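You operate a simulated robot arm through the tools that you are given. There is no shell and no other tool. Be economical: measure what you need, move in short steps, check, and stop when the job is done.

Carry out the task below with a simulated two-armed robot. There is one attempt and no reset: what you move stays moved.

## Task
Carry the green parts tray with both arms and set it on the top of the store bench.

Only the result counts: the job must be done as asked and must still hold three seconds after the hand-in. Knocking over, shifting, dropping, spilling or breaking anything else fails it.

## Robot
Two 7-joint arms with two-finger parallel grippers on one trunk, on a base that drives. Base frame: it is fixed to the floor where the robot stands at the start and does not move with it; the origin is under the middle of the robot, x ahead of it, y to its left, z up. Units: m, rad, N and s.
The left shoulder is at the start at [0.05, 0.187, 1.06], the right one opposite. With the tool pointing down near the work surface each hand reaches from about 0.1 to 0.66 m from the robot's upright axis, wherever it stands, measured 20 degrees to its own side. Places, roughly: top of the store bench [2.7, 2.9, 0.9]. Payload 3.43 kg a hand.
Tool frame (each hand has its own): the origin (TCP) lies between the finger pads and is the grasp point; the fingertips stand 0.03 m ahead of it; z points along the fingers, y is the line along which they close. Largest opening 0.094 m; finger width 0.028, thickness 0.01; the body of the gripper, 0.05 by 0.096 m, starts 0.055 m behind the TCP.
Orientation is told as [roll, pitch, yaw] about the base's x, y, z axes, in that order, counted from this pose: with the fingers straight down and closing along the base's y, the tool's x points along the base's -x, its y along +y and its z along -z.

## Interface
- The arms move only by the tool nudge_tool. It takes "left_series", "right_series" or both (then of equal length, played together; a hand with none holds still); each is text: rows parted by semicolons, each of 7 numbers parted by spaces: the opening, from 0 (shut) to 1 (fully open), then the shift along the base's x, y, z in units of 500 mm (1.0 is 500 mm), then the turn, a rotation vector about the base's x, y, z in units of 120 degrees (1.0 is 120 degrees). In form: hand x y z ax ay az; .... A call has 1 to 8 rows; each row is the pose to reach, as a shift and turn from the pose commanded when the call began. A call with a number of a shift or a turn outside -1 to 1 is refused whole. Each row takes 0.2 s and may step no farther than 0.05 m and 0.15 rad from the row before; otherwise, or with a gripper value out of range, the whole call is refused. Where a pose cannot be reached the arm comes as near as it can. A force on the tool above 40 N (or 10 N above the force at the start of the call, whichever is more), or a blocked arm, ends the call early, and 0.2 s more pass. Each finger travels about 0.153 m/s and halts on what it meets, pressing with about 28 N; the grip force reading is that of the motor and also rises with nothing between the fingers. The clock runs only during rows and for 0.2 s after the last one: add rows that repeat a pose to give the fingers time. The reply holds the time, the measured pose of the TCP, the force on the tool along the base axes, the opening and the grip force, in the units named above and with some noise, with the torque about the TCP (base axes, N m) and any sound that the robot's microphone picked up.
- Cameras (640 x 400 px; columns grow to the right, rows downward): "scene" is now at [0.1397, 0.0416, 1.2275]; the picture's right is [0.43, -0.90, 0.00], its down [-0.47, -0.22, -0.86] and it looks along [0.77, 0.37, -0.52] (base axes); focal length 269 px, centre (320, 200). "left" rides on the left gripper at [0.076, -0.014, -0.103] in its tool frame; the picture's right is [0.18, 0.98, 0.00], its down [-0.75, 0.14, -0.64] and it looks along [-0.63, 0.12, 0.77] (tool axes); focal length 243 px, centre (320, 200). "right" rides on the right gripper at [0.076, 0.014, -0.103] in its tool frame; the picture's right is [-0.18, 0.98, 0.00], its down [-0.75, -0.14, -0.64] and it looks along [-0.63, -0.12, 0.77] (tool axes); focal length 243 px, centre (320, 200). There is no depth. A picture from a camera that has moved, and an enlarged one, comes with that camera's place and axes in the base frame and with its lens.
- get_image(camera): a new picture of that camera. No time passes.
- move_column(by): slides the trunk up (or, below 0, down) by that many m; the arms and the scene camera ride with it, the base frame stays. It gives what a move gives, with no picture.
- steer(legs): drives the robot by 1 to 6 legs, each [ahead, left, turn to the left] in m, m and rad, along the robot's own axes; the way and the turn of a leg run together, so that a leg with both is an arc; at most 1.5 m and 3.142 rad a leg. The arms and the cameras ride along, it lands a little off, and it stops where it bumps. It gives what a move gives.
- pan_tilt(pan, tilt): turns the head with the scene camera to pan (to the left, within 1.396 rad either way) and tilt (down, from -0.506 to 1.204), counted from straight ahead of the robot. It gives what a move gives.
- enlarge(camera, box): a new picture of the part [left, top, right, bottom] of that camera's present view, enlarged. No time passes.
- job_done(): hands the job in; it is judged then, once.

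Go step by step. Nothing tells you exact positions but the pictures and the camera data: compare them with the known pose of the tool, close in by small moves and look again before you grip or let go. The budget is 120 turns and 100 pictures, counting those below and the enlarged ones. Unless the task says otherwise, let go and move clear before handing in, and close with one line.

The tools are called after "Call:" as a command line: name --argument value ..., lists and objects as JSON in quotes. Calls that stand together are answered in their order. nudge_tool: Moves the arms, as the interface text tells. Its arguments: {"type":"object","properties":{"left_series":{"type":"string"},"right_series":{"type":"string"}},"required":[]} The other tools are called the same way: move_column (by) slides the trunk up or down; steer (legs) drives the base; pan_tilt (pan, tilt) turns the head that bears the scene camera; get_image (camera) takes a picture; enlarge (camera, box) takes an enlarged picture of a part of a camera's view; job_done () hands the job in.

At the start:

```text
t: 0.0
left_ee_pos: [0.3113, 0.3343, 1.0414]
left_ee_rot: [0.0, 0.0, 0.0]
left_ft_force: [0.0, 0.9, -0.5]
left_moment: [0.0, 0.01, 0.01]
left_finger_gap: 0.094
left_grip_force: 0.0
right_ee_pos: [0.4035, 0.0006, 1.0611]
right_ee_rot: [0.0, 0.001, 0.0]
right_ft_force: [0.0, 0.3, 0.2]
right_moment: [0.01, 0.0, -0.01]
right_finger_gap: 0.094
right_grip_force: 0.1
trunk travel left (down, up): [-0.275, 0.157]
robot x, y, heading: [0.0007, -0.0032, 0.003]
head pan, tilt: [0.443, 0.543]
```

scene: 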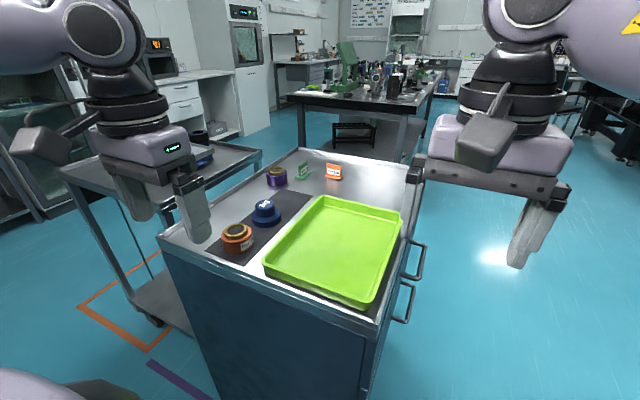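
right: 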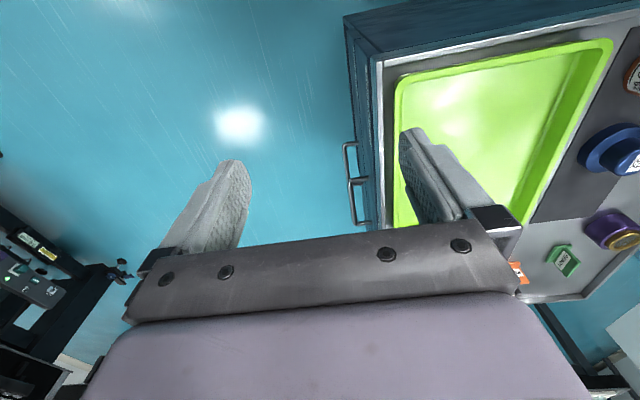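
left: 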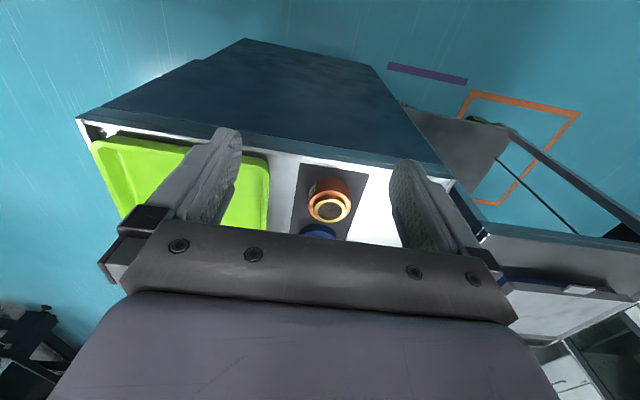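

I see the tray on the cabinet, with its rim at about z 0.895, x 0.40–0.66 and y 0.085–0.28. I'll look at it more closely first, then look around for the way to the store bench.

Call:
enlarge --camera "scene" --box '[200, 140, 440, 320]'

Call:
pan_tilt --pan 0.9 --tilt 0.25

Call:
get_image --camera "scene"

```text
2.22 times, centred on (320, 230) of scene
camera zoom: at [0.1397, 0.0416, 1.2275], right [0.43, -0.9, 0.0], down [-0.47, -0.22, -0.86], along [0.77, 0.37, -0.52], focal length 598 px, centre (320, 133)
```

zoom: 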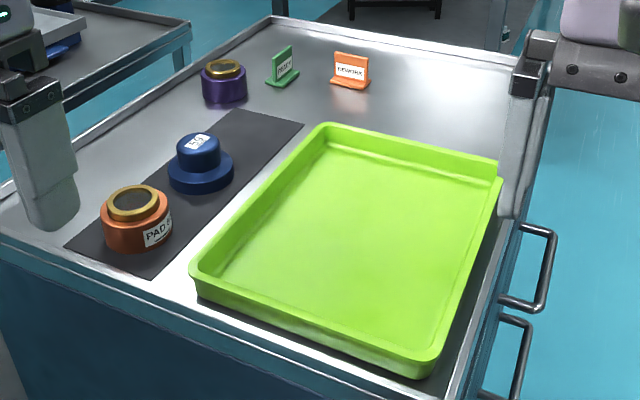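

```text
t: 0.9
left_ee_pos: [0.3122, 0.3346, 1.0416]
left_ee_rot: [-0.001, 0.0, -0.001]
left_ft_force: [0.0, 0.7, -0.4]
left_moment: [0.0, 0.01, 0.0]
left_finger_gap: 0.0942
left_grip_force: 0.0
right_ee_pos: [0.4033, 0.0018, 1.0624]
right_ee_rot: [0.001, -0.001, 0.0]
right_ft_force: [-0.4, -0.6, -0.4]
right_moment: [0.0, -0.02, 0.01]
right_finger_gap: 0.0939
right_grip_force: 0.1
trunk travel left (down, up): [-0.275, 0.157]
robot x, y, heading: [0.0006, 0.0032, 0.006]
head pan, tilt: [0.901, 0.25]
```

```text
95 pictures are left
camera scene: at [0.1165, 0.0761, 1.2546], right [0.78, -0.62, 0.0], down [-0.15, -0.19, -0.97], along [0.6, 0.76, -0.25], focal length 269 px, centre (320, 200)
```

scene: 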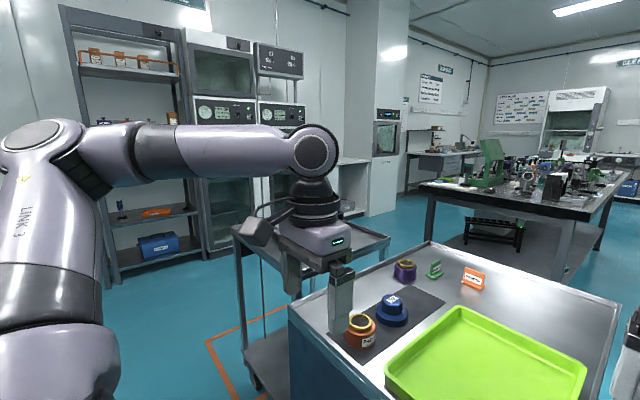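

The store bench is the counter against the back wall, beyond the grey cart. I'll zoom in on it and look to both sides for the floor layout.

Call:
enlarge --camera "scene" --box '[240, 100, 480, 250]'

Call:
pan_tilt --pan 0.5 --tilt 0.2

Call:
get_image --camera "scene"

Call:
pan_tilt --pan -0.4 --tilt 0.4

Call:
get_image --camera "scene"

```text
2.67 times, centred on (360, 175) of scene
camera zoom: at [0.1165, 0.0761, 1.2546], right [0.78, -0.62, 0.0], down [-0.15, -0.19, -0.97], along [0.6, 0.76, -0.25], focal length 718 px, centre (213, 267)
```

zoom: 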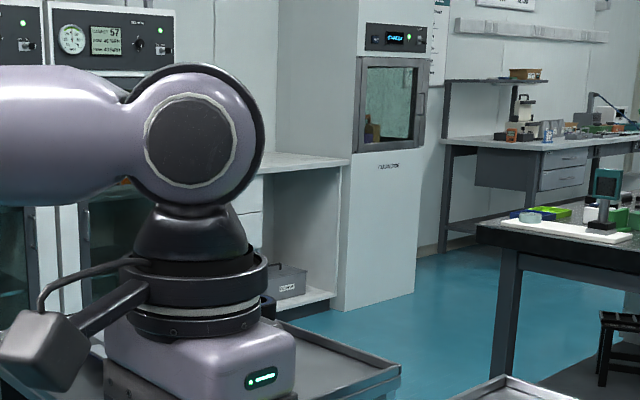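

```text
t: 1.8
left_ee_pos: [0.3126, 0.3343, 1.0415]
left_ee_rot: [-0.001, 0.0, 0.001]
left_ft_force: [-0.3, -0.8, 0.1]
left_moment: [0.01, -0.01, -0.01]
left_finger_gap: 0.0943
left_grip_force: 0.0
right_ee_pos: [0.4038, 0.0022, 1.0595]
right_ee_rot: [0.0, 0.0, -0.001]
right_ft_force: [0.0, -0.3, -0.7]
right_moment: [0.02, -0.02, 0.0]
right_finger_gap: 0.0939
right_grip_force: 0.0
trunk travel left (down, up): [-0.275, 0.157]
robot x, y, heading: [0.0017, -0.0032, -0.002]
head pan, tilt: [0.499, 0.201]
```

```text
93 pictures are left
camera scene: at [0.1402, 0.0477, 1.2592], right [0.48, -0.88, 0.0], down [-0.18, -0.1, -0.98], along [0.86, 0.47, -0.2], focal length 269 px, centre (320, 200)
```

scene: 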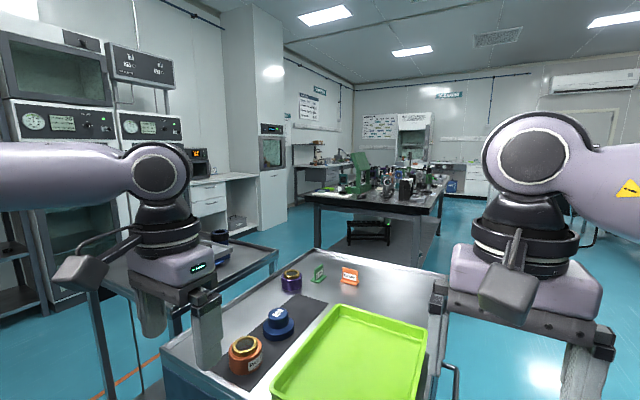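

```text
t: 3.0
left_ee_pos: [0.3118, 0.3346, 1.0423]
left_ee_rot: [0.0, 0.001, 0.002]
left_ft_force: [0.2, 0.4, 0.8]
left_moment: [0.01, 0.0, 0.01]
left_finger_gap: 0.0939
left_grip_force: 0.1
right_ee_pos: [0.4041, 0.0016, 1.0603]
right_ee_rot: [0.0, 0.001, 0.0]
right_ft_force: [-1.0, -0.9, 0.2]
right_moment: [0.02, 0.02, 0.02]
right_finger_gap: 0.0943
right_grip_force: 0.0
trunk travel left (down, up): [-0.275, 0.157]
robot x, y, heading: [-0.002, 0.0035, 0.003]
head pan, tilt: [-0.4, 0.4]
```

```text
92 pictures are left
camera scene: at [0.1438, -0.033, 1.2407], right [-0.39, -0.92, 0.0], down [-0.36, 0.15, -0.92], along [0.85, -0.36, -0.39], focal length 269 px, centre (320, 200)
```

scene: 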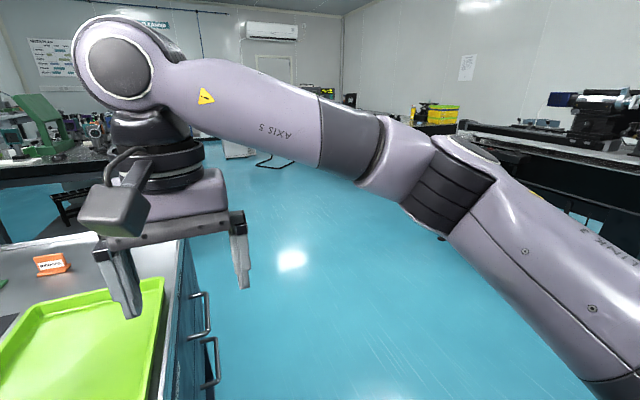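

The aisle between the cart and the wall furniture looks like a possible route. I'll look left and down to check the floor there.

Call:
pan_tilt --pan 1.39 --tilt 0.45

Call:
get_image --camera "scene"

Call:
get_image --camera "left"

```text
t: 4.8
left_ee_pos: [0.3132, 0.3338, 1.0408]
left_ee_rot: [-0.001, 0.001, 0.002]
left_ft_force: [0.2, -0.2, 0.3]
left_moment: [0.01, 0.02, 0.02]
left_finger_gap: 0.0938
left_grip_force: 0.1
right_ee_pos: [0.4035, 0.0015, 1.0606]
right_ee_rot: [0.0, -0.001, 0.001]
right_ft_force: [0.7, 0.5, -0.4]
right_moment: [0.0, 0.01, -0.01]
right_finger_gap: 0.0939
right_grip_force: 0.1
trunk travel left (down, up): [-0.275, 0.157]
robot x, y, heading: [-0.0016, -0.0018, 0.001]
head pan, tilt: [1.389, 0.45]
```

```text
91 pictures are left
camera scene: at [0.075, 0.0934, 1.236], right [0.98, -0.18, 0.0], down [-0.08, -0.43, -0.9], along [0.16, 0.89, -0.44], focal length 269 px, centre (320, 200)
```

scene: 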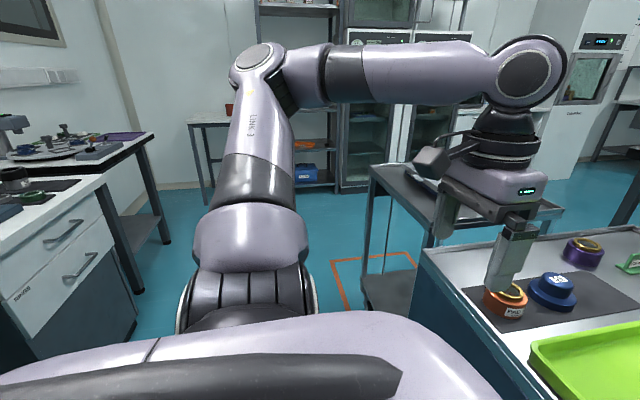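

```text
90 pictures are left
camera left: at [0.235, 0.3195, 1.1449], right [-0.18, 0.98, 0.0], down [0.75, 0.14, 0.64], along [0.63, 0.12, -0.77], focal length 243 px, centre (320, 200)
```

left: 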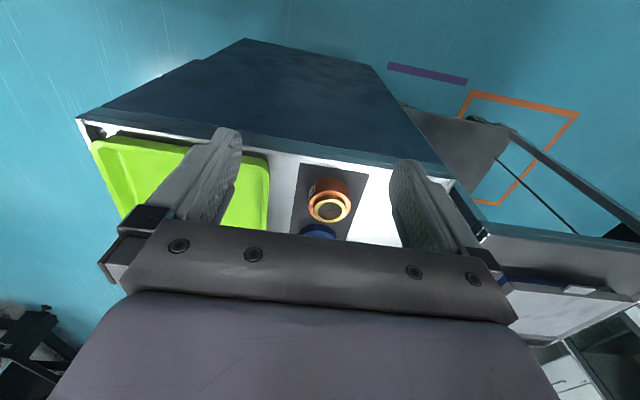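

I'll bring both open hands above the middle of the tray's left and right rims, at half opening, and look through the wrist cameras.

Call:
nudge_tool --left_series "0.5 0.087 -0.023 -0.016 0 0 0; 0.5 0.174 -0.046 -0.032 0 0 0; 0.5 0.261 -0.068 -0.048 0 0 0; 0.5 0.348 -0.091 -0.064 0 0 0; 0.5 0.416 -0.114 -0.08 0 0 0; 0.5 0.416 -0.114 -0.08 0 0 0" --right_series "0.5 0.047 0.036 -0.024 0 0 0; 0.5 0.094 0.072 -0.048 0 0 0; 0.5 0.14 0.107 -0.072 0 0 0; 0.5 0.187 0.142 -0.096 0 0 0; 0.5 0.234 0.178 -0.12 0 0 0; 0.5 0.234 0.178 -0.12 0 0 0"

Call:
get_image --camera "left"

Call:
get_image --camera "right"

Call:
pan_tilt --pan 0.3 --tilt 0.6

Call:
get_image --camera "scene"

```text
t: 6.4
left_ee_pos: [0.5198, 0.278, 1.0016]
left_ee_rot: [0.002, -0.002, -0.001]
left_ft_force: [-0.6, -1.1, -1.2]
left_moment: [0.0, 0.06, -0.02]
left_finger_gap: 0.0469
left_grip_force: 0.0
right_ee_pos: [0.5331, 0.049, 1.0148]
right_ee_rot: [0.026, -0.006, -0.064]
right_ft_force: [0.3, 0.9, -0.1]
right_moment: [0.02, 0.01, 0.01]
right_finger_gap: 0.0468
right_grip_force: 0.0
right hand out of reach, approached as far as the arm can: row 5, 6
trunk travel left (down, up): [-0.275, 0.157]
robot x, y, heading: [-0.0017, -0.0031, 0.0]
head pan, tilt: [1.389, 0.45]
stopped in row 6 (right hand): the arm was blocked; the commanded pose is now the measured one
```

```text
89 pictures are left
camera left: at [0.4431, 0.2623, 1.1041], right [-0.18, 0.98, 0.0], down [0.75, 0.14, 0.64], along [0.63, 0.12, -0.77], focal length 243 px, centre (320, 200)
```

left: 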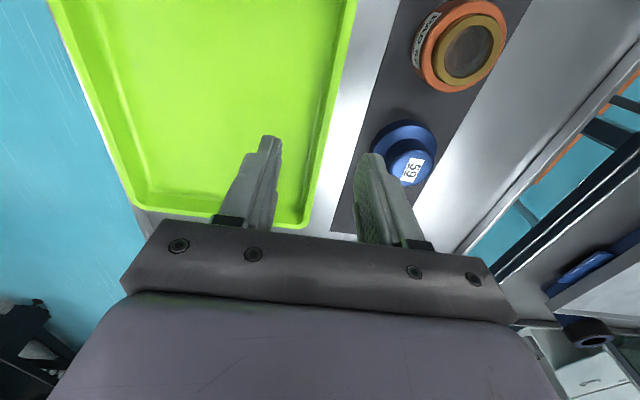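

```text
88 pictures are left
camera right: at [0.4566, 0.0655, 1.1146], right [0.25, 0.97, 0.03], down [0.74, -0.21, 0.64], along [0.63, -0.14, -0.77], focal length 243 px, centre (320, 200)
```

right: 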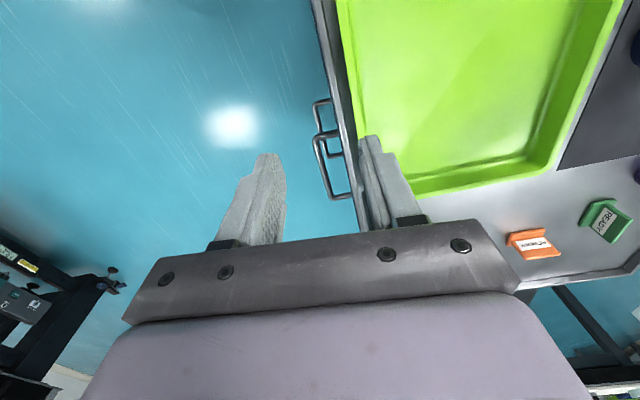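

```text
t: 7.7
left_ee_pos: [0.5197, 0.2773, 0.9997]
left_ee_rot: [0.0, 0.0, 0.001]
left_ft_force: [0.4, -0.5, 0.3]
left_moment: [0.01, 0.01, -0.01]
left_finger_gap: 0.0468
left_grip_force: 0.1
right_ee_pos: [0.5317, 0.05, 1.013]
right_ee_rot: [0.026, -0.004, -0.062]
right_ft_force: [-0.1, -0.4, -0.6]
right_moment: [-0.03, -0.01, 0.01]
right_finger_gap: 0.047
right_grip_force: 0.0
trunk travel left (down, up): [-0.275, 0.157]
robot x, y, heading: [0.0031, -0.0006, -0.001]
head pan, tilt: [0.3, 0.6]
```

```text
87 pictures are left
camera scene: at [0.1427, 0.0293, 1.2225], right [0.3, -0.95, 0.0], down [-0.54, -0.17, -0.83], along [0.79, 0.24, -0.56], focal length 269 px, centre (320, 200)
```

scene: 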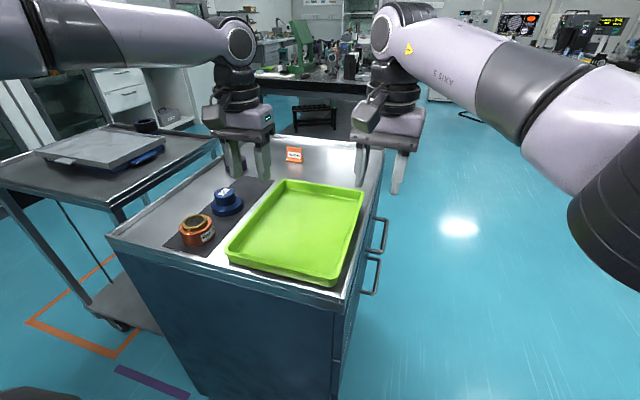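

The right hand falls short because the tray lies left of the robot's middle. I'll raise the hands and strafe the base left by 0.18 so that the tray is centred.

Call:
nudge_tool --left_series "0.5 -0.04 0 0.08 0 0 0; 0.5 -0.08 0 0.16 0 0 0; 0.5 -0.08 0 0.16 0 0 0" --right_series "0.5 -0.06 -0.05 0.05 -0.01 0 0.015; 0.5 -0.1 -0.1 0.12 -0.013 0 0.031; 0.5 -0.1 -0.1 0.12 -0.013 0 0.031"

Call:
steer --legs '[[0, 0.18, 0]]'

Call:
get_image --camera "scene"

```text
t: 8.5
left_ee_pos: [0.4793, 0.2759, 1.08]
left_ee_rot: [0.001, -0.001, 0.002]
left_ft_force: [0.0, -0.3, -0.3]
left_moment: [-0.01, -0.01, 0.0]
left_finger_gap: 0.0467
left_grip_force: 0.1
right_ee_pos: [0.4812, -0.0002, 1.0743]
right_ee_rot: [-0.005, -0.007, 0.006]
right_ft_force: [-0.2, -0.4, -0.2]
right_moment: [-0.02, 0.01, 0.01]
right_finger_gap: 0.0472
right_grip_force: 0.1
trunk travel left (down, up): [-0.275, 0.157]
robot x, y, heading: [-0.0011, -0.002, -0.0]
head pan, tilt: [0.3, 0.6]
```

```text
t: 10.7
left_ee_pos: [0.4797, 0.4574, 1.0816]
left_ee_rot: [-0.001, -0.001, 0.0]
left_ft_force: [0.0, -0.2, -0.3]
left_moment: [0.0, -0.03, -0.01]
left_finger_gap: 0.0471
left_grip_force: 0.1
right_ee_pos: [0.4811, 0.1805, 1.073]
right_ee_rot: [-0.002, -0.005, 0.007]
right_ft_force: [-1.4, 0.6, -0.4]
right_moment: [0.0, 0.01, 0.01]
right_finger_gap: 0.0468
right_grip_force: 0.1
trunk travel left (down, up): [-0.275, 0.157]
robot x, y, heading: [0.0007, 0.1844, 0.001]
head pan, tilt: [0.3, 0.6]
```

```text
86 pictures are left
camera scene: at [0.1428, 0.2099, 1.2224], right [0.3, -0.96, 0.0], down [-0.54, -0.17, -0.83], along [0.79, 0.24, -0.56], focal length 269 px, centre (320, 200)
```

scene: 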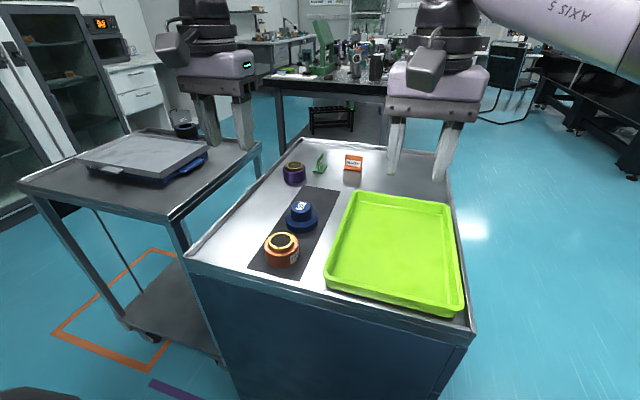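

The tray is now centred in front of the robot, with its rim spanning x 0.41–0.665 and y 0.083–0.278. I'll move the hands above its side walls.

Call:
nudge_tool --left_series "0.5 0.02 -0.09 0 0 0 0; 0.5 0.05 -0.18 0 0 0 0; 0.5 0.08 -0.27 0 0 0 0; 0.5 0.1 -0.366 0 0 0 0; 0.5 0.1 -0.366 -0.08 0 0 0; 0.5 0.1 -0.366 -0.163 0 0 0; 0.5 0.1 -0.366 -0.163 0 0 0" --right_series "0.5 0.02 -0.05 0 0 0 0; 0.5 0.05 -0.1 0 0 0 0; 0.5 0.08 -0.15 0 0 0 0; 0.5 0.098 -0.187 0 0 0 0; 0.5 0.098 -0.187 -0.07 0 0 0; 0.5 0.098 -0.187 -0.146 0 0 0; 0.5 0.098 -0.187 -0.146 0 0 0"

Call:
get_image --camera "left"

Call:
get_image --camera "right"

Call:
get_image --camera "scene"

```text
t: 12.3
left_ee_pos: [0.4687, 0.3536, 0.997]
left_ee_rot: [-0.001, -0.001, 0.001]
left_ft_force: [0.0, -0.3, 0.7]
left_moment: [-0.01, 0.0, -0.01]
left_finger_gap: 0.0471
left_grip_force: 0.1
left hand out of reach, approached as far as the arm can: row 2, 3, 4, 5, 6, 7
right_ee_pos: [0.5308, 0.0865, 1.0]
right_ee_rot: [-0.001, -0.006, 0.004]
right_ft_force: [0.3, -0.2, 0.0]
right_moment: [0.02, 0.01, -0.02]
right_finger_gap: 0.0473
right_grip_force: 0.0
trunk travel left (down, up): [-0.275, 0.157]
robot x, y, heading: [0.0011, 0.182, 0.001]
head pan, tilt: [0.3, 0.6]
```

```text
85 pictures are left
camera left: at [0.3922, 0.3396, 1.0999], right [-0.18, 0.98, 0.0], down [0.75, 0.14, 0.64], along [0.63, 0.12, -0.77], focal length 243 px, centre (320, 200)
```

left: 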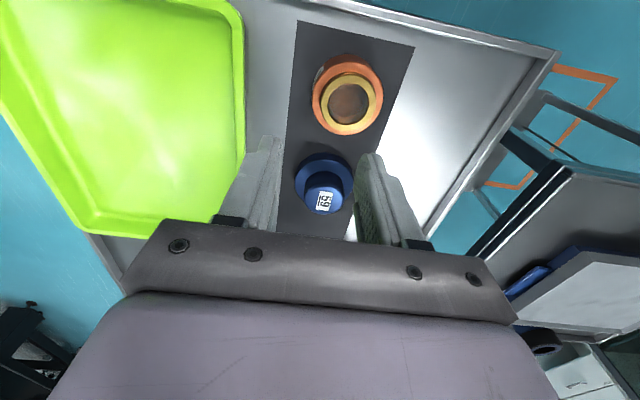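

```text
84 pictures are left
camera right: at [0.4534, 0.1019, 1.1009], right [0.18, 0.98, 0.0], down [0.75, -0.14, 0.65], along [0.64, -0.12, -0.76], focal length 243 px, centre (320, 200)
```

right: 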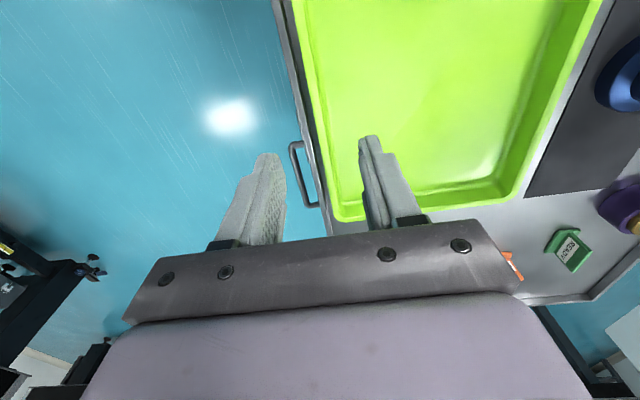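

```text
83 pictures are left
camera scene: at [0.1428, 0.2098, 1.2225], right [0.3, -0.96, 0.0], down [-0.54, -0.17, -0.83], along [0.79, 0.24, -0.56], focal length 269 px, centre (320, 200)
```

scene: 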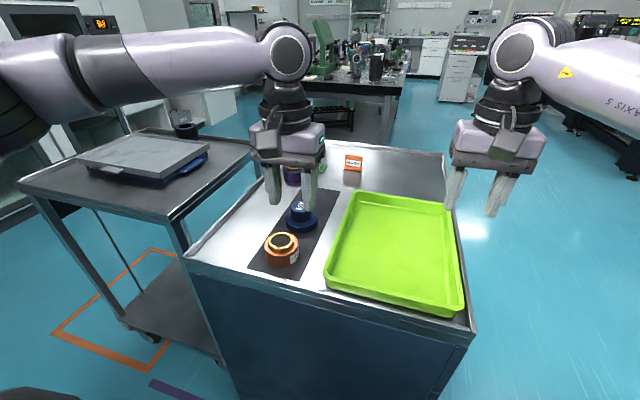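

The left arm got stuck in an awkward posture above the blue part. I'll lift it straight up, pull it back towards the robot, move it inward, and extend it again.

Call:
nudge_tool --left_series "0.5 0 0 0.08 0 0 0; 0.5 0 0 0.16 0 0 0; 0.5 -0.08 0 0.18 0 0 0; 0.5 -0.16 0 0.18 0 0 0; 0.5 -0.2 -0.05 0.18 0 0 0; 0.5 -0.2 -0.1 0.18 0 0 0; 0.5 -0.2 -0.158 0.18 0 0 0; 0.5 -0.2 -0.158 0.18 0 0 0"

```text
t: 14.1
left_ee_pos: [0.3626, 0.3163, 1.0825]
left_ee_rot: [0.0, 0.001, 0.001]
left_ft_force: [0.1, 0.7, -0.5]
left_moment: [0.0, 0.01, -0.02]
left_finger_gap: 0.047
left_grip_force: 0.1
left hand out of reach, approached as far as the arm can: row 1, 2, 6, 7, 8
right_ee_pos: [0.5297, 0.0864, 1.0002]
right_ee_rot: [0.0, -0.006, 0.007]
right_ft_force: [0.4, -0.5, -0.1]
right_moment: [0.01, 0.01, -0.04]
right_finger_gap: 0.047
right_grip_force: 0.1
trunk travel left (down, up): [-0.275, 0.157]
robot x, y, heading: [0.001, 0.1807, 0.001]
head pan, tilt: [0.3, 0.6]
```

The left hand seems to be limited to about 20° on its own side, while the right can reach slightly past the middle. I'll move the base back right by 0.12, which puts both rims inside the reachable sectors.

Call:
nudge_tool --left_series "0.5 0 0.08 0 0 0 0; 0.5 0 0.1 0 0 0 0"

Call:
steer --legs '[[0, -0.12, 0]]'

```text
t: 14.7
left_ee_pos: [0.3629, 0.3671, 1.0819]
left_ee_rot: [0.0, 0.0, -0.001]
left_ft_force: [0.0, 1.1, -0.6]
left_moment: [-0.03, 0.03, 0.02]
left_finger_gap: 0.047
left_grip_force: 0.1
right_ee_pos: [0.5299, 0.0862, 1.001]
right_ee_rot: [-0.003, -0.006, 0.007]
right_ft_force: [0.0, 0.0, -0.1]
right_moment: [-0.02, -0.02, 0.01]
right_finger_gap: 0.047
right_grip_force: 0.0
trunk travel left (down, up): [-0.275, 0.157]
robot x, y, heading: [0.0009, 0.1825, -0.003]
head pan, tilt: [0.3, 0.6]
```

```text
t: 16.4
left_ee_pos: [0.3627, 0.2471, 1.0815]
left_ee_rot: [0.0, 0.0, -0.003]
left_ft_force: [0.4, -0.1, 0.2]
left_moment: [0.01, 0.04, 0.0]
left_finger_gap: 0.0469
left_grip_force: 0.0
right_ee_pos: [0.5302, -0.0329, 1.0011]
right_ee_rot: [-0.003, -0.005, 0.006]
right_ft_force: [-0.4, 0.2, -1.1]
right_moment: [0.05, -0.01, -0.02]
right_finger_gap: 0.047
right_grip_force: 0.0
trunk travel left (down, up): [-0.275, 0.157]
robot x, y, heading: [-0.0038, 0.0586, 0.001]
head pan, tilt: [0.3, 0.6]
```

Next I move both hands above the rims again.

Call:
nudge_tool --left_series "0.5 0.07 0.03 0 0 0 0; 0.5 0.15 0.055 0 0 0 0; 0.5 0.24 0.055 -0.02 0 0 0; 0.5 0.334 0.056 -0.04 0 0 0; 0.5 0.334 0.056 -0.1 0 0 0; 0.5 0.334 0.056 -0.163 0 0 0; 0.5 0.334 0.056 -0.163 0 0 0" --right_series "0.5 0 0.04 0 0 0 0; 0.5 0 0.08 0 0 0 0; 0.5 0 0.12 0 0 0 0; 0.5 0 0.16 0 0 0 0; 0.5 0 0.2 0 0 0 0; 0.5 0 0.24 0 0 0 0; 0.5 0 0.24 0 0 0 0"

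Call:
get_image --camera "left"

Call:
get_image --camera "right"

Call:
get_image --camera "scene"

```text
t: 18.0
left_ee_pos: [0.5177, 0.284, 0.9986]
left_ee_rot: [0.0, -0.002, -0.001]
left_ft_force: [0.7, -0.2, 0.0]
left_moment: [0.01, 0.03, 0.02]
left_finger_gap: 0.0471
left_grip_force: 0.0
left hand out of reach, approached as far as the arm can: row 4, 5, 6, 7
right_ee_pos: [0.5302, 0.0872, 0.9995]
right_ee_rot: [-0.001, -0.004, 0.006]
right_ft_force: [0.1, -0.3, -0.4]
right_moment: [-0.02, 0.01, 0.02]
right_finger_gap: 0.0471
right_grip_force: 0.0
trunk travel left (down, up): [-0.275, 0.157]
robot x, y, heading: [0.003, 0.0607, -0.002]
head pan, tilt: [0.3, 0.6]
```

```text
82 pictures are left
camera left: at [0.4411, 0.2697, 1.1012], right [-0.18, 0.98, 0.0], down [0.75, 0.14, 0.64], along [0.63, 0.12, -0.77], focal length 243 px, centre (320, 200)
```

left: 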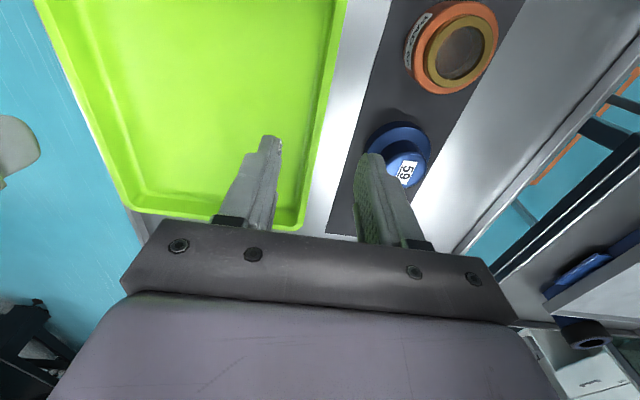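

```text
81 pictures are left
camera right: at [0.4535, 0.1024, 1.1007], right [0.18, 0.98, 0.0], down [0.75, -0.14, 0.65], along [0.64, -0.12, -0.76], focal length 243 px, centre (320, 200)
```

right: 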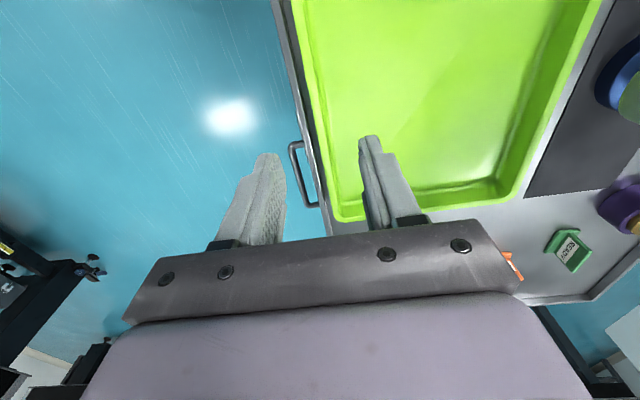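

```text
80 pictures are left
camera scene: at [0.1427, 0.0903, 1.2224], right [0.29, -0.96, 0.0], down [-0.54, -0.17, -0.83], along [0.79, 0.24, -0.56], focal length 269 px, centre (320, 200)
```

scene: 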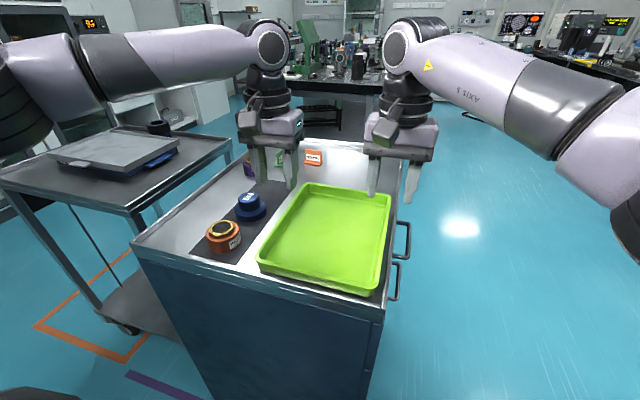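

The left hand is only about 1.5 cm short. A further 3 cm of base shift to the right should bring both rims into reach.

Call:
steer --legs '[[0, -0.03, 0]]'

```text
t: 19.0
left_ee_pos: [0.5179, 0.2552, 0.9986]
left_ee_rot: [0.0, -0.001, -0.003]
left_ft_force: [-0.3, 1.1, 0.9]
left_moment: [0.02, 0.02, -0.01]
left_finger_gap: 0.047
left_grip_force: 0.0
right_ee_pos: [0.5308, 0.0574, 1.0001]
right_ee_rot: [-0.001, -0.004, 0.005]
right_ft_force: [0.6, 0.6, -0.1]
right_moment: [0.01, -0.01, -0.01]
right_finger_gap: 0.0472
right_grip_force: 0.3
trunk travel left (down, up): [-0.275, 0.157]
robot x, y, heading: [0.0007, 0.0341, -0.005]
head pan, tilt: [0.3, 0.6]
```

Call:
nudge_tool --left_series "0.5 0 0.02 0 0 0 0; 0.5 0 0.04 0 0 0 0; 0.5 0 0.04 0 0 0 0" --right_series "0.5 -0.01 0.03 0 0 0 0; 0.5 -0.01 0.06 0 0 0 0; 0.5 -0.01 0.06 0 0 0 0"

```text
t: 19.8
left_ee_pos: [0.5185, 0.2736, 0.9981]
left_ee_rot: [-0.002, -0.002, 0.0]
left_ft_force: [0.4, -0.3, -0.2]
left_moment: [0.0, -0.01, 0.0]
left_finger_gap: 0.047
left_grip_force: 0.1
right_ee_pos: [0.5258, 0.0875, 1.0007]
right_ee_rot: [-0.001, -0.005, 0.003]
right_ft_force: [-0.4, -0.7, 0.0]
right_moment: [0.01, 0.01, 0.0]
right_finger_gap: 0.0471
right_grip_force: 0.0
trunk travel left (down, up): [-0.275, 0.157]
robot x, y, heading: [-0.0004, 0.0304, 0.003]
head pan, tilt: [0.3, 0.6]
```

Both hands are now in place, so I'll lower them to just above the rim and check.

Call:
nudge_tool --left_series "0.5 0 0 -0.06 0 0 0; 0.5 0 0 -0.12 0 0 0; 0.5 0 0 -0.12 0 0 0" --right_series "0.5 0 0 -0.06 0 0 0; 0.5 0 0 -0.12 0 0 0; 0.5 0 0 -0.12 0 0 0"

Call:
get_image --camera "left"

Call:
get_image --camera "right"

Call:
enlarge --camera "scene" --box '[200, 100, 460, 300]'

```text
t: 20.6
left_ee_pos: [0.5183, 0.2727, 0.9381]
left_ee_rot: [0.001, -0.002, -0.002]
left_ft_force: [0.3, 0.4, 0.2]
left_moment: [0.0, -0.01, -0.01]
left_finger_gap: 0.047
left_grip_force: 0.0
right_ee_pos: [0.5263, 0.0887, 0.9409]
right_ee_rot: [-0.002, -0.005, 0.005]
right_ft_force: [0.7, -0.1, 0.0]
right_moment: [-0.02, -0.02, 0.0]
right_finger_gap: 0.0468
right_grip_force: 0.1
trunk travel left (down, up): [-0.275, 0.157]
robot x, y, heading: [-0.002, 0.0324, -0.005]
head pan, tilt: [0.3, 0.6]
```

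```text
79 pictures are left
camera left: at [0.4408, 0.2593, 1.0409], right [-0.18, 0.98, 0.0], down [0.75, 0.14, 0.64], along [0.63, 0.12, -0.77], focal length 243 px, centre (320, 200)
```

left: 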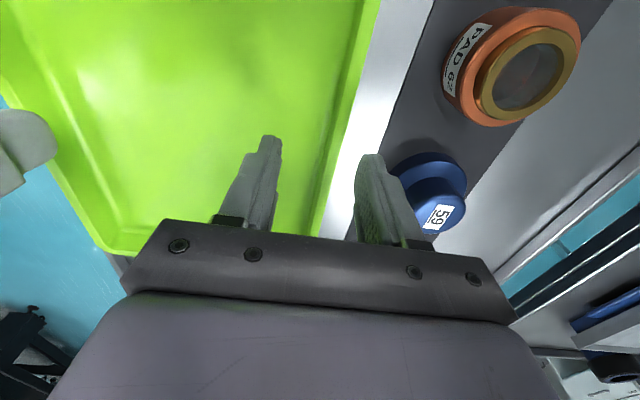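

```text
78 pictures are left
camera right: at [0.4485, 0.1033, 1.0407], right [0.18, 0.98, 0.0], down [0.75, -0.13, 0.65], along [0.64, -0.12, -0.76], focal length 243 px, centre (320, 200)
```

right: 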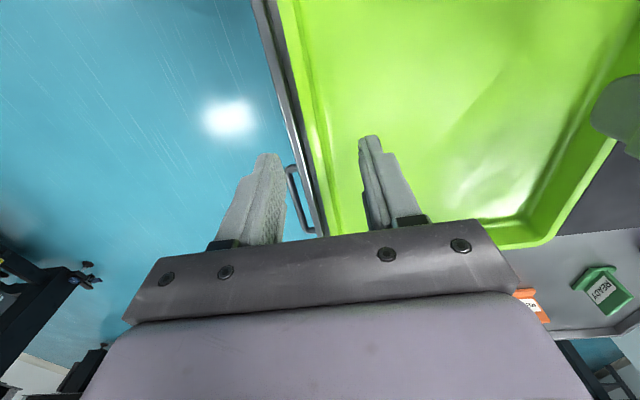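

```text
2.00 times, centred on (330, 200) of scene
camera zoom: at [0.1426, 0.0608, 1.2225], right [0.29, -0.96, 0.0], down [-0.54, -0.17, -0.83], along [0.79, 0.24, -0.56], focal length 538 px, centre (300, 200)
```

zoom: 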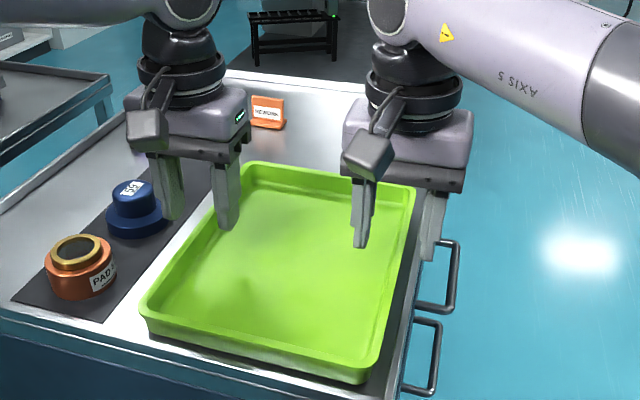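

The walls are between the fingers, about 9 mm (left) and 3 mm (right) off centre. I'll correct that and then lower the fingers around them.

Call:
nudge_tool --left_series "0.5 0 0.018 0 0 0 0; 0.5 0 0.018 -0.035 0 0 0; 0.5 0 0.018 -0.06 0 0 0; 0.5 0 0.018 -0.076 0 0 0; 0.5 0 0.018 -0.076 0 0 0" --right_series "0.5 0 0.006 0 0 0 0; 0.5 0 0.006 -0.035 0 0 0; 0.5 0 0.006 -0.06 0 0 0; 0.5 0 0.006 -0.08 0 0 0; 0.5 0 0.006 -0.08 0 0 0"

Call:
get_image --camera "left"

Call:
get_image --camera "right"

Call:
enlarge --camera "scene" --box '[220, 120, 440, 290]'

```text
t: 21.8
left_ee_pos: [0.517, 0.2832, 0.9023]
left_ee_rot: [0.0, -0.002, -0.001]
left_ft_force: [0.1, 0.3, 0.0]
left_moment: [0.02, -0.02, -0.01]
left_finger_gap: 0.0471
left_grip_force: 0.0
right_ee_pos: [0.525, 0.0906, 0.902]
right_ee_rot: [-0.002, -0.011, 0.007]
right_ft_force: [3.4, 0.3, 19.5]
right_moment: [-0.5, 0.19, 0.27]
right_finger_gap: 0.0466
right_grip_force: 0.2
trunk travel left (down, up): [-0.275, 0.157]
robot x, y, heading: [-0.0016, 0.0365, -0.006]
head pan, tilt: [0.3, 0.6]
```

```text
76 pictures are left
camera left: at [0.4401, 0.2684, 1.0046], right [-0.18, 0.98, 0.0], down [0.75, 0.14, 0.64], along [0.63, 0.12, -0.77], focal length 243 px, centre (320, 200)
```

left: 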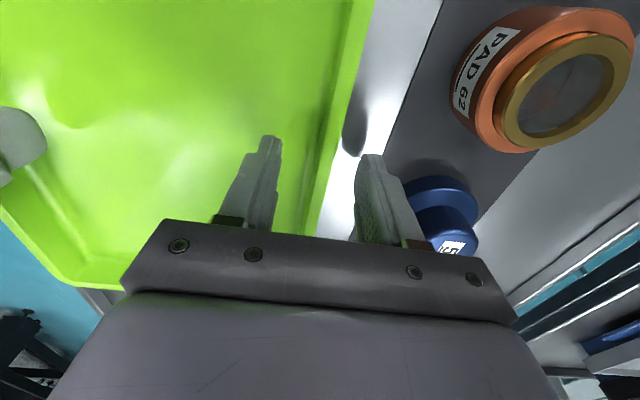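

```text
75 pictures are left
camera right: at [0.4476, 0.106, 1.0032], right [0.18, 0.98, 0.0], down [0.75, -0.14, 0.65], along [0.64, -0.12, -0.76], focal length 243 px, centre (320, 200)
```

right: 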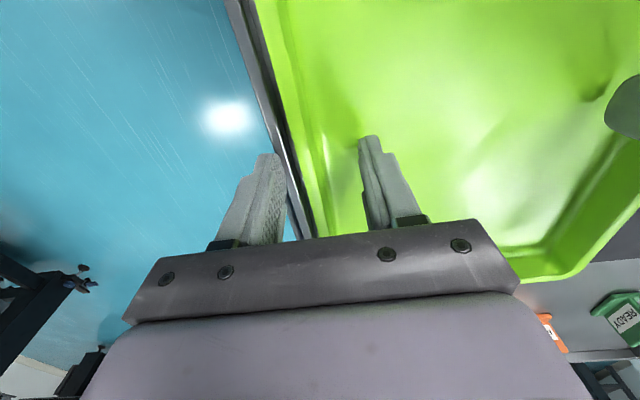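

```text
2.35 times, centred on (330, 205) of scene
camera zoom: at [0.1414, 0.0607, 1.223], right [0.29, -0.96, 0.0], down [-0.54, -0.17, -0.83], along [0.79, 0.24, -0.56], focal length 633 px, centre (296, 188)
```

zoom: 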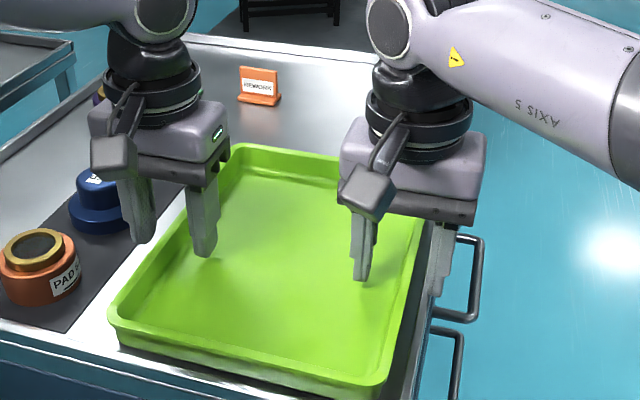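

The right outer fingertip is touching the cabinet's edge lip. I'll raise both hands slightly (right +7 mm, left +2 mm), then close them on the walls.

Call:
nudge_tool --left_series "0.5 0 0 0.004 0 0 0; 0.3 0 0 0.004 0 0 0; 0.0 0 0 0.004 0 0 0; 0.0 0 0 0.004 0 0 0; 0.0 0 0 0.004 0 0 0" --right_series "0.5 0 0.002 0.016 0 0 0; 0.3 0 0.002 0.016 0 0 0; 0.0 0 0.002 0.016 0 0 0; 0.0 0 0.002 0.016 0 0 0; 0.0 0 0.002 0.016 0 0 0"

Call:
get_image --camera "left"

Call:
get_image --camera "right"

Call:
enlarge --camera "scene" --box '[220, 120, 440, 290]'

```text
t: 23.0
left_ee_pos: [0.5179, 0.2855, 0.9025]
left_ee_rot: [0.005, -0.002, 0.001]
left_ft_force: [1.9, 21.5, 1.3]
left_moment: [0.34, -0.3, 0.15]
left_finger_gap: 0.0035
left_grip_force: 27.5
right_ee_pos: [0.5258, 0.089, 0.9072]
right_ee_rot: [-0.006, -0.004, 0.002]
right_ft_force: [-0.7, -20.0, -0.7]
right_moment: [-0.41, 0.5, 0.11]
right_finger_gap: 0.0033
right_grip_force: 28.3
trunk travel left (down, up): [-0.275, 0.157]
robot x, y, heading: [-0.0008, 0.031, 0.001]
head pan, tilt: [0.3, 0.6]
```

```text
73 pictures are left
camera left: at [0.4415, 0.2701, 1.0054], right [-0.19, 0.98, 0.0], down [0.75, 0.14, 0.64], along [0.63, 0.12, -0.77], focal length 243 px, centre (320, 200)
```

left: 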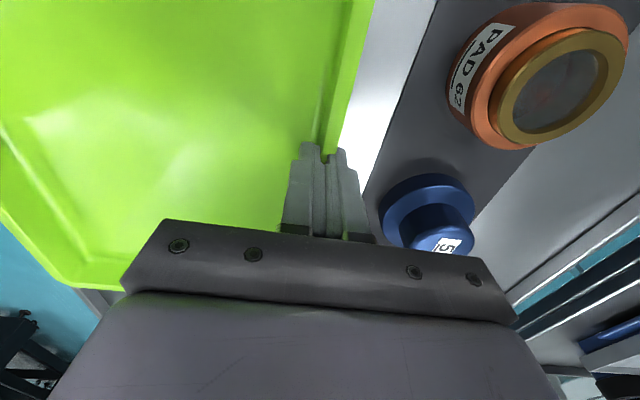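

```text
72 pictures are left
camera right: at [0.4492, 0.1056, 1.0083], right [0.18, 0.98, -0.01], down [0.75, -0.13, 0.65], along [0.63, -0.12, -0.76], focal length 243 px, centre (320, 200)
```

right: 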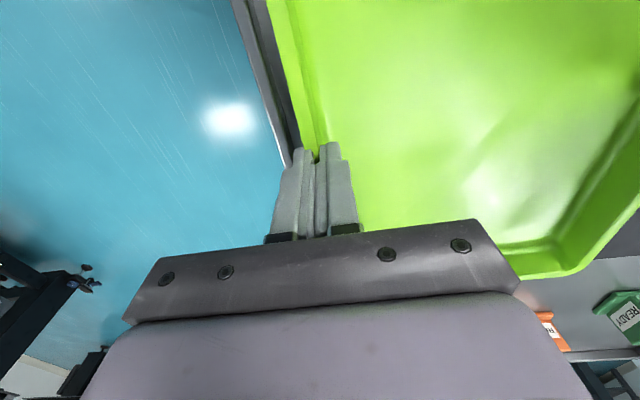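

```text
2.35 times, centred on (330, 205) of scene
camera zoom: at [0.1427, 0.0608, 1.2224], right [0.29, -0.96, 0.0], down [-0.54, -0.17, -0.83], along [0.79, 0.24, -0.56], focal length 633 px, centre (296, 188)
```

zoom: 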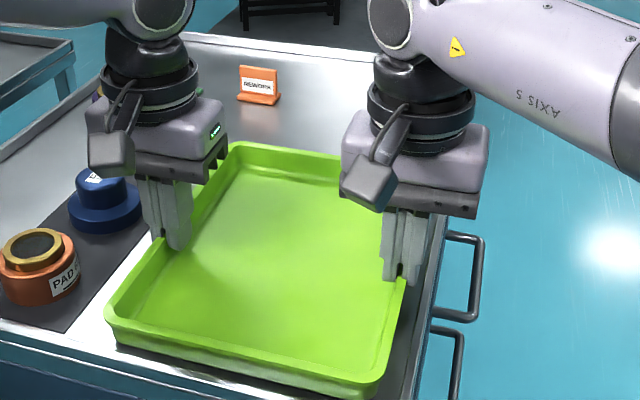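

Both walls are gripped (gap 3.4 mm), but the hands are squeezing the tray with about 20 N. I'll relax them outward a few millimetres, then lift a little.

Call:
nudge_tool --left_series "0 0 0.003 0 0 0 0; 0 0 0.006 0 0 0 0; 0 0 0.006 0 0 0 0" --right_series "0 0 -0.003 0 0 0 0; 0 0 -0.006 0 0 0 0; 0 0 -0.006 0 0 0 0"

```text
t: 23.8
left_ee_pos: [0.5178, 0.2857, 0.9027]
left_ee_rot: [-0.001, -0.002, -0.003]
left_ft_force: [-0.7, 5.8, 0.1]
left_moment: [0.09, -0.3, 0.22]
left_finger_gap: 0.0035
left_grip_force: 28.1
right_ee_pos: [0.5245, 0.0883, 0.9085]
right_ee_rot: [0.002, -0.006, 0.008]
right_ft_force: [0.2, -6.7, -0.2]
right_moment: [-0.21, 0.34, -0.23]
right_finger_gap: 0.0037
right_grip_force: 27.8
trunk travel left (down, up): [-0.275, 0.157]
robot x, y, heading: [-0.0005, 0.0321, -0.001]
head pan, tilt: [0.3, 0.6]
```

Call:
nudge_tool --left_series "0 0 0.002 0 0 0 0; 0 0 0.002 0 0 0 0" --right_series "0 0 -0.002 0 0 0 0; 0 0 -0.002 0 0 0 0"

Call:
move_column --by 0.03

Call:
get_image --camera "scene"

```text
t: 24.4
left_ee_pos: [0.5188, 0.2853, 0.9026]
left_ee_rot: [-0.005, -0.002, -0.003]
left_ft_force: [-1.8, -7.8, 1.2]
left_moment: [-0.16, 0.1, 0.16]
left_finger_gap: 0.0034
left_grip_force: 28.1
right_ee_pos: [0.5257, 0.0898, 0.9086]
right_ee_rot: [0.003, -0.005, 0.007]
right_ft_force: [1.2, 7.8, -0.8]
right_moment: [0.14, -0.03, -0.45]
right_finger_gap: 0.0032
right_grip_force: 27.8
trunk travel left (down, up): [-0.275, 0.157]
robot x, y, heading: [0.0012, 0.031, 0.002]
head pan, tilt: [0.3, 0.6]
```

```text
t: 25.1
left_ee_pos: [0.518, 0.2859, 0.9325]
left_ee_rot: [-0.004, -0.003, -0.005]
left_ft_force: [-1.0, -19.3, -1.1]
left_moment: [-0.44, 0.18, 0.14]
left_finger_gap: 0.0035
left_grip_force: 28.0
right_ee_pos: [0.5252, 0.0893, 0.9385]
right_ee_rot: [0.002, -0.005, 0.009]
right_ft_force: [1.8, 19.5, -0.8]
right_moment: [0.4, -0.14, -0.49]
right_finger_gap: 0.0034
right_grip_force: 27.7
trunk travel left (down, up): [-0.305, 0.127]
robot x, y, heading: [0.0007, 0.0346, 0.001]
head pan, tilt: [0.3, 0.6]
```

```text
70 pictures are left
camera scene: at [0.143, 0.0609, 1.2524], right [0.29, -0.96, 0.0], down [-0.54, -0.17, -0.82], along [0.79, 0.24, -0.57], focal length 269 px, centre (320, 200)
```

scene: 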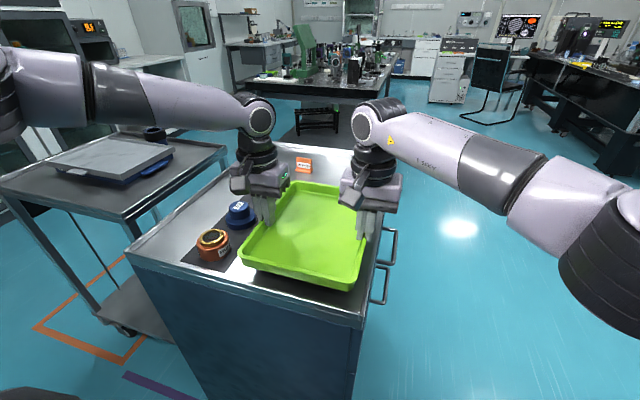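

The tray has lifted level. I'll relieve the stretch and raise it further.

Call:
nudge_tool --left_series "0 0 -0.0028 0 0 0 0; 0 0 -0.0028 0 0 0 0" --right_series "0 0 0.0028 0 0 0 0; 0 0 0.0028 0 0 0 0"

Call:
move_column --by 0.12

Call:
get_image --camera "scene"

```text
t: 25.7
left_ee_pos: [0.5177, 0.2852, 0.932]
left_ee_rot: [-0.004, -0.003, 0.0]
left_ft_force: [0.5, -16.5, 0.4]
left_moment: [-0.36, -0.05, 0.15]
left_finger_gap: 0.0034
left_grip_force: 27.9
right_ee_pos: [0.5252, 0.0892, 0.9381]
right_ee_rot: [-0.003, -0.006, 0.006]
right_ft_force: [-0.5, 16.9, -1.4]
right_moment: [0.41, 0.1, -0.2]
right_finger_gap: 0.0034
right_grip_force: 27.9
trunk travel left (down, up): [-0.305, 0.127]
robot x, y, heading: [0.0027, 0.0331, -0.006]
head pan, tilt: [0.3, 0.6]
```

```text
t: 27.2
left_ee_pos: [0.517, 0.2849, 1.0528]
left_ee_rot: [0.0, 0.001, -0.002]
left_ft_force: [0.7, -16.6, -0.4]
left_moment: [-0.39, -0.07, 0.18]
left_finger_gap: 0.0034
left_grip_force: 28.2
right_ee_pos: [0.5258, 0.0888, 1.058]
right_ee_rot: [-0.001, -0.005, 0.007]
right_ft_force: [-1.1, 18.0, -0.7]
right_moment: [0.38, 0.1, -0.17]
right_finger_gap: 0.0035
right_grip_force: 27.8
trunk travel left (down, up): [-0.425, 0.007]
robot x, y, heading: [0.0014, 0.0322, -0.004]
head pan, tilt: [0.3, 0.6]
```

```text
69 pictures are left
camera scene: at [0.143, 0.0609, 1.3724], right [0.29, -0.96, 0.0], down [-0.54, -0.17, -0.82], along [0.79, 0.24, -0.57], focal length 269 px, centre (320, 200)
```

scene: 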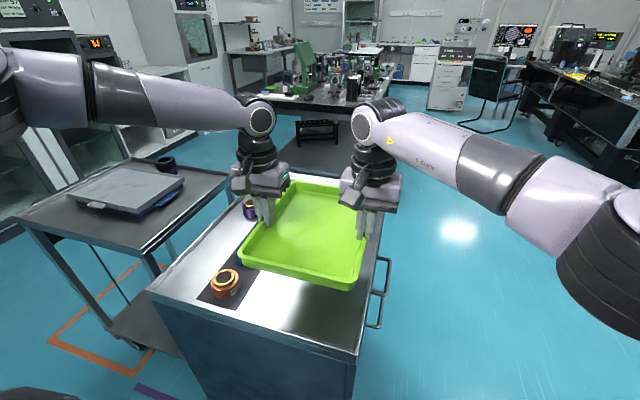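

The tray is held at about z 1.03, clear of everything on the cabinet and the cart (x 0.5–0.92, y 0.65–1.2). I'll relieve the hands a touch, back up slightly and strafe left along the free lane.

Call:
nudge_tool --left_series "0 0 -0.003 0 0 0 0; 0 0 -0.003 0 0 0 0" --right_series "0 0 0.003 0 0 0 0; 0 0 0.003 0 0 0 0"

Call:
steer --legs '[[-0.12, 0, 0], [0, 0.5, 0]]'

Call:
get_image --camera "scene"

Call:
pan_tilt --pan 1.39 --tilt 0.5

Call:
get_image --camera "scene"

```text
t: 27.8
left_ee_pos: [0.5184, 0.2851, 1.0526]
left_ee_rot: [0.002, -0.002, 0.0]
left_ft_force: [1.3, -8.0, 0.2]
left_moment: [-0.28, 0.08, 0.23]
left_finger_gap: 0.0034
left_grip_force: 27.8
right_ee_pos: [0.5258, 0.0897, 1.0574]
right_ee_rot: [-0.006, -0.003, 0.004]
right_ft_force: [-1.4, 7.6, -2.7]
right_moment: [0.16, -0.06, 0.01]
right_finger_gap: 0.0034
right_grip_force: 27.9
trunk travel left (down, up): [-0.425, 0.007]
robot x, y, heading: [-0.0007, 0.0321, -0.002]
head pan, tilt: [0.3, 0.6]
```

```text
t: 33.5
left_ee_pos: [0.3999, 0.7835, 1.0519]
left_ee_rot: [0.001, -0.002, 0.0]
left_ft_force: [-0.3, 21.1, 0.2]
left_moment: [0.28, 0.06, 0.2]
left_finger_gap: 0.0035
left_grip_force: 28.3
right_ee_pos: [0.4074, 0.5894, 1.0579]
right_ee_rot: [-0.006, -0.003, 0.004]
right_ft_force: [0.9, -20.2, -1.0]
right_moment: [-0.48, -0.04, -0.16]
right_finger_gap: 0.0033
right_grip_force: 28.2
trunk travel left (down, up): [-0.425, 0.007]
robot x, y, heading: [-0.118, 0.5303, -0.005]
head pan, tilt: [0.3, 0.6]
```

```text
68 pictures are left
camera scene: at [0.024, 0.5605, 1.3724], right [0.29, -0.96, 0.0], down [-0.54, -0.17, -0.82], along [0.79, 0.24, -0.57], focal length 269 px, centre (320, 200)
```

scene: 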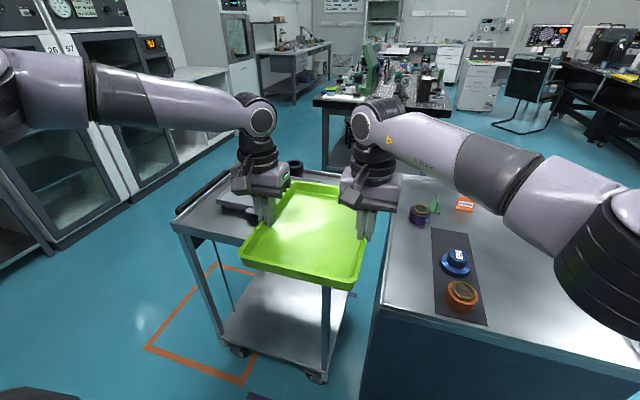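

```text
t: 34.9
left_ee_pos: [0.3996, 0.785, 1.0521]
left_ee_rot: [0.002, -0.002, -0.002]
left_ft_force: [-0.4, 0.4, -0.1]
left_moment: [-0.1, -0.04, 0.15]
left_finger_gap: 0.0033
left_grip_force: 28.2
right_ee_pos: [0.4063, 0.5887, 1.0575]
right_ee_rot: [-0.005, -0.004, 0.003]
right_ft_force: [0.0, -1.1, -2.2]
right_moment: [-0.02, 0.02, -0.13]
right_finger_gap: 0.0032
right_grip_force: 28.2
trunk travel left (down, up): [-0.425, 0.007]
robot x, y, heading: [-0.1201, 0.5317, -0.006]
head pan, tilt: [1.389, 0.499]
```

```text
67 pictures are left
camera scene: at [-0.0438, 0.6239, 1.3815], right [0.98, -0.18, 0.0], down [-0.09, -0.47, -0.88], along [0.16, 0.86, -0.48], focal length 269 px, centre (320, 200)
```

scene: 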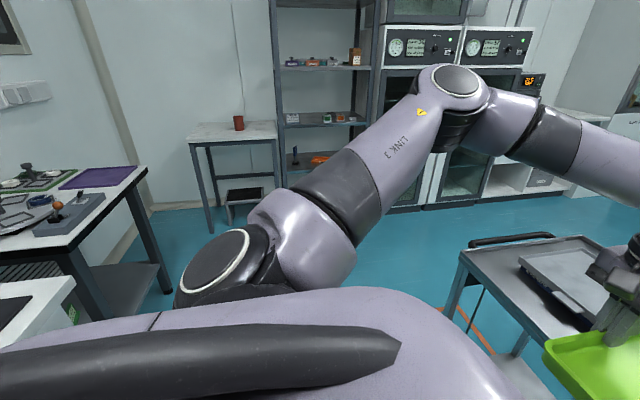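

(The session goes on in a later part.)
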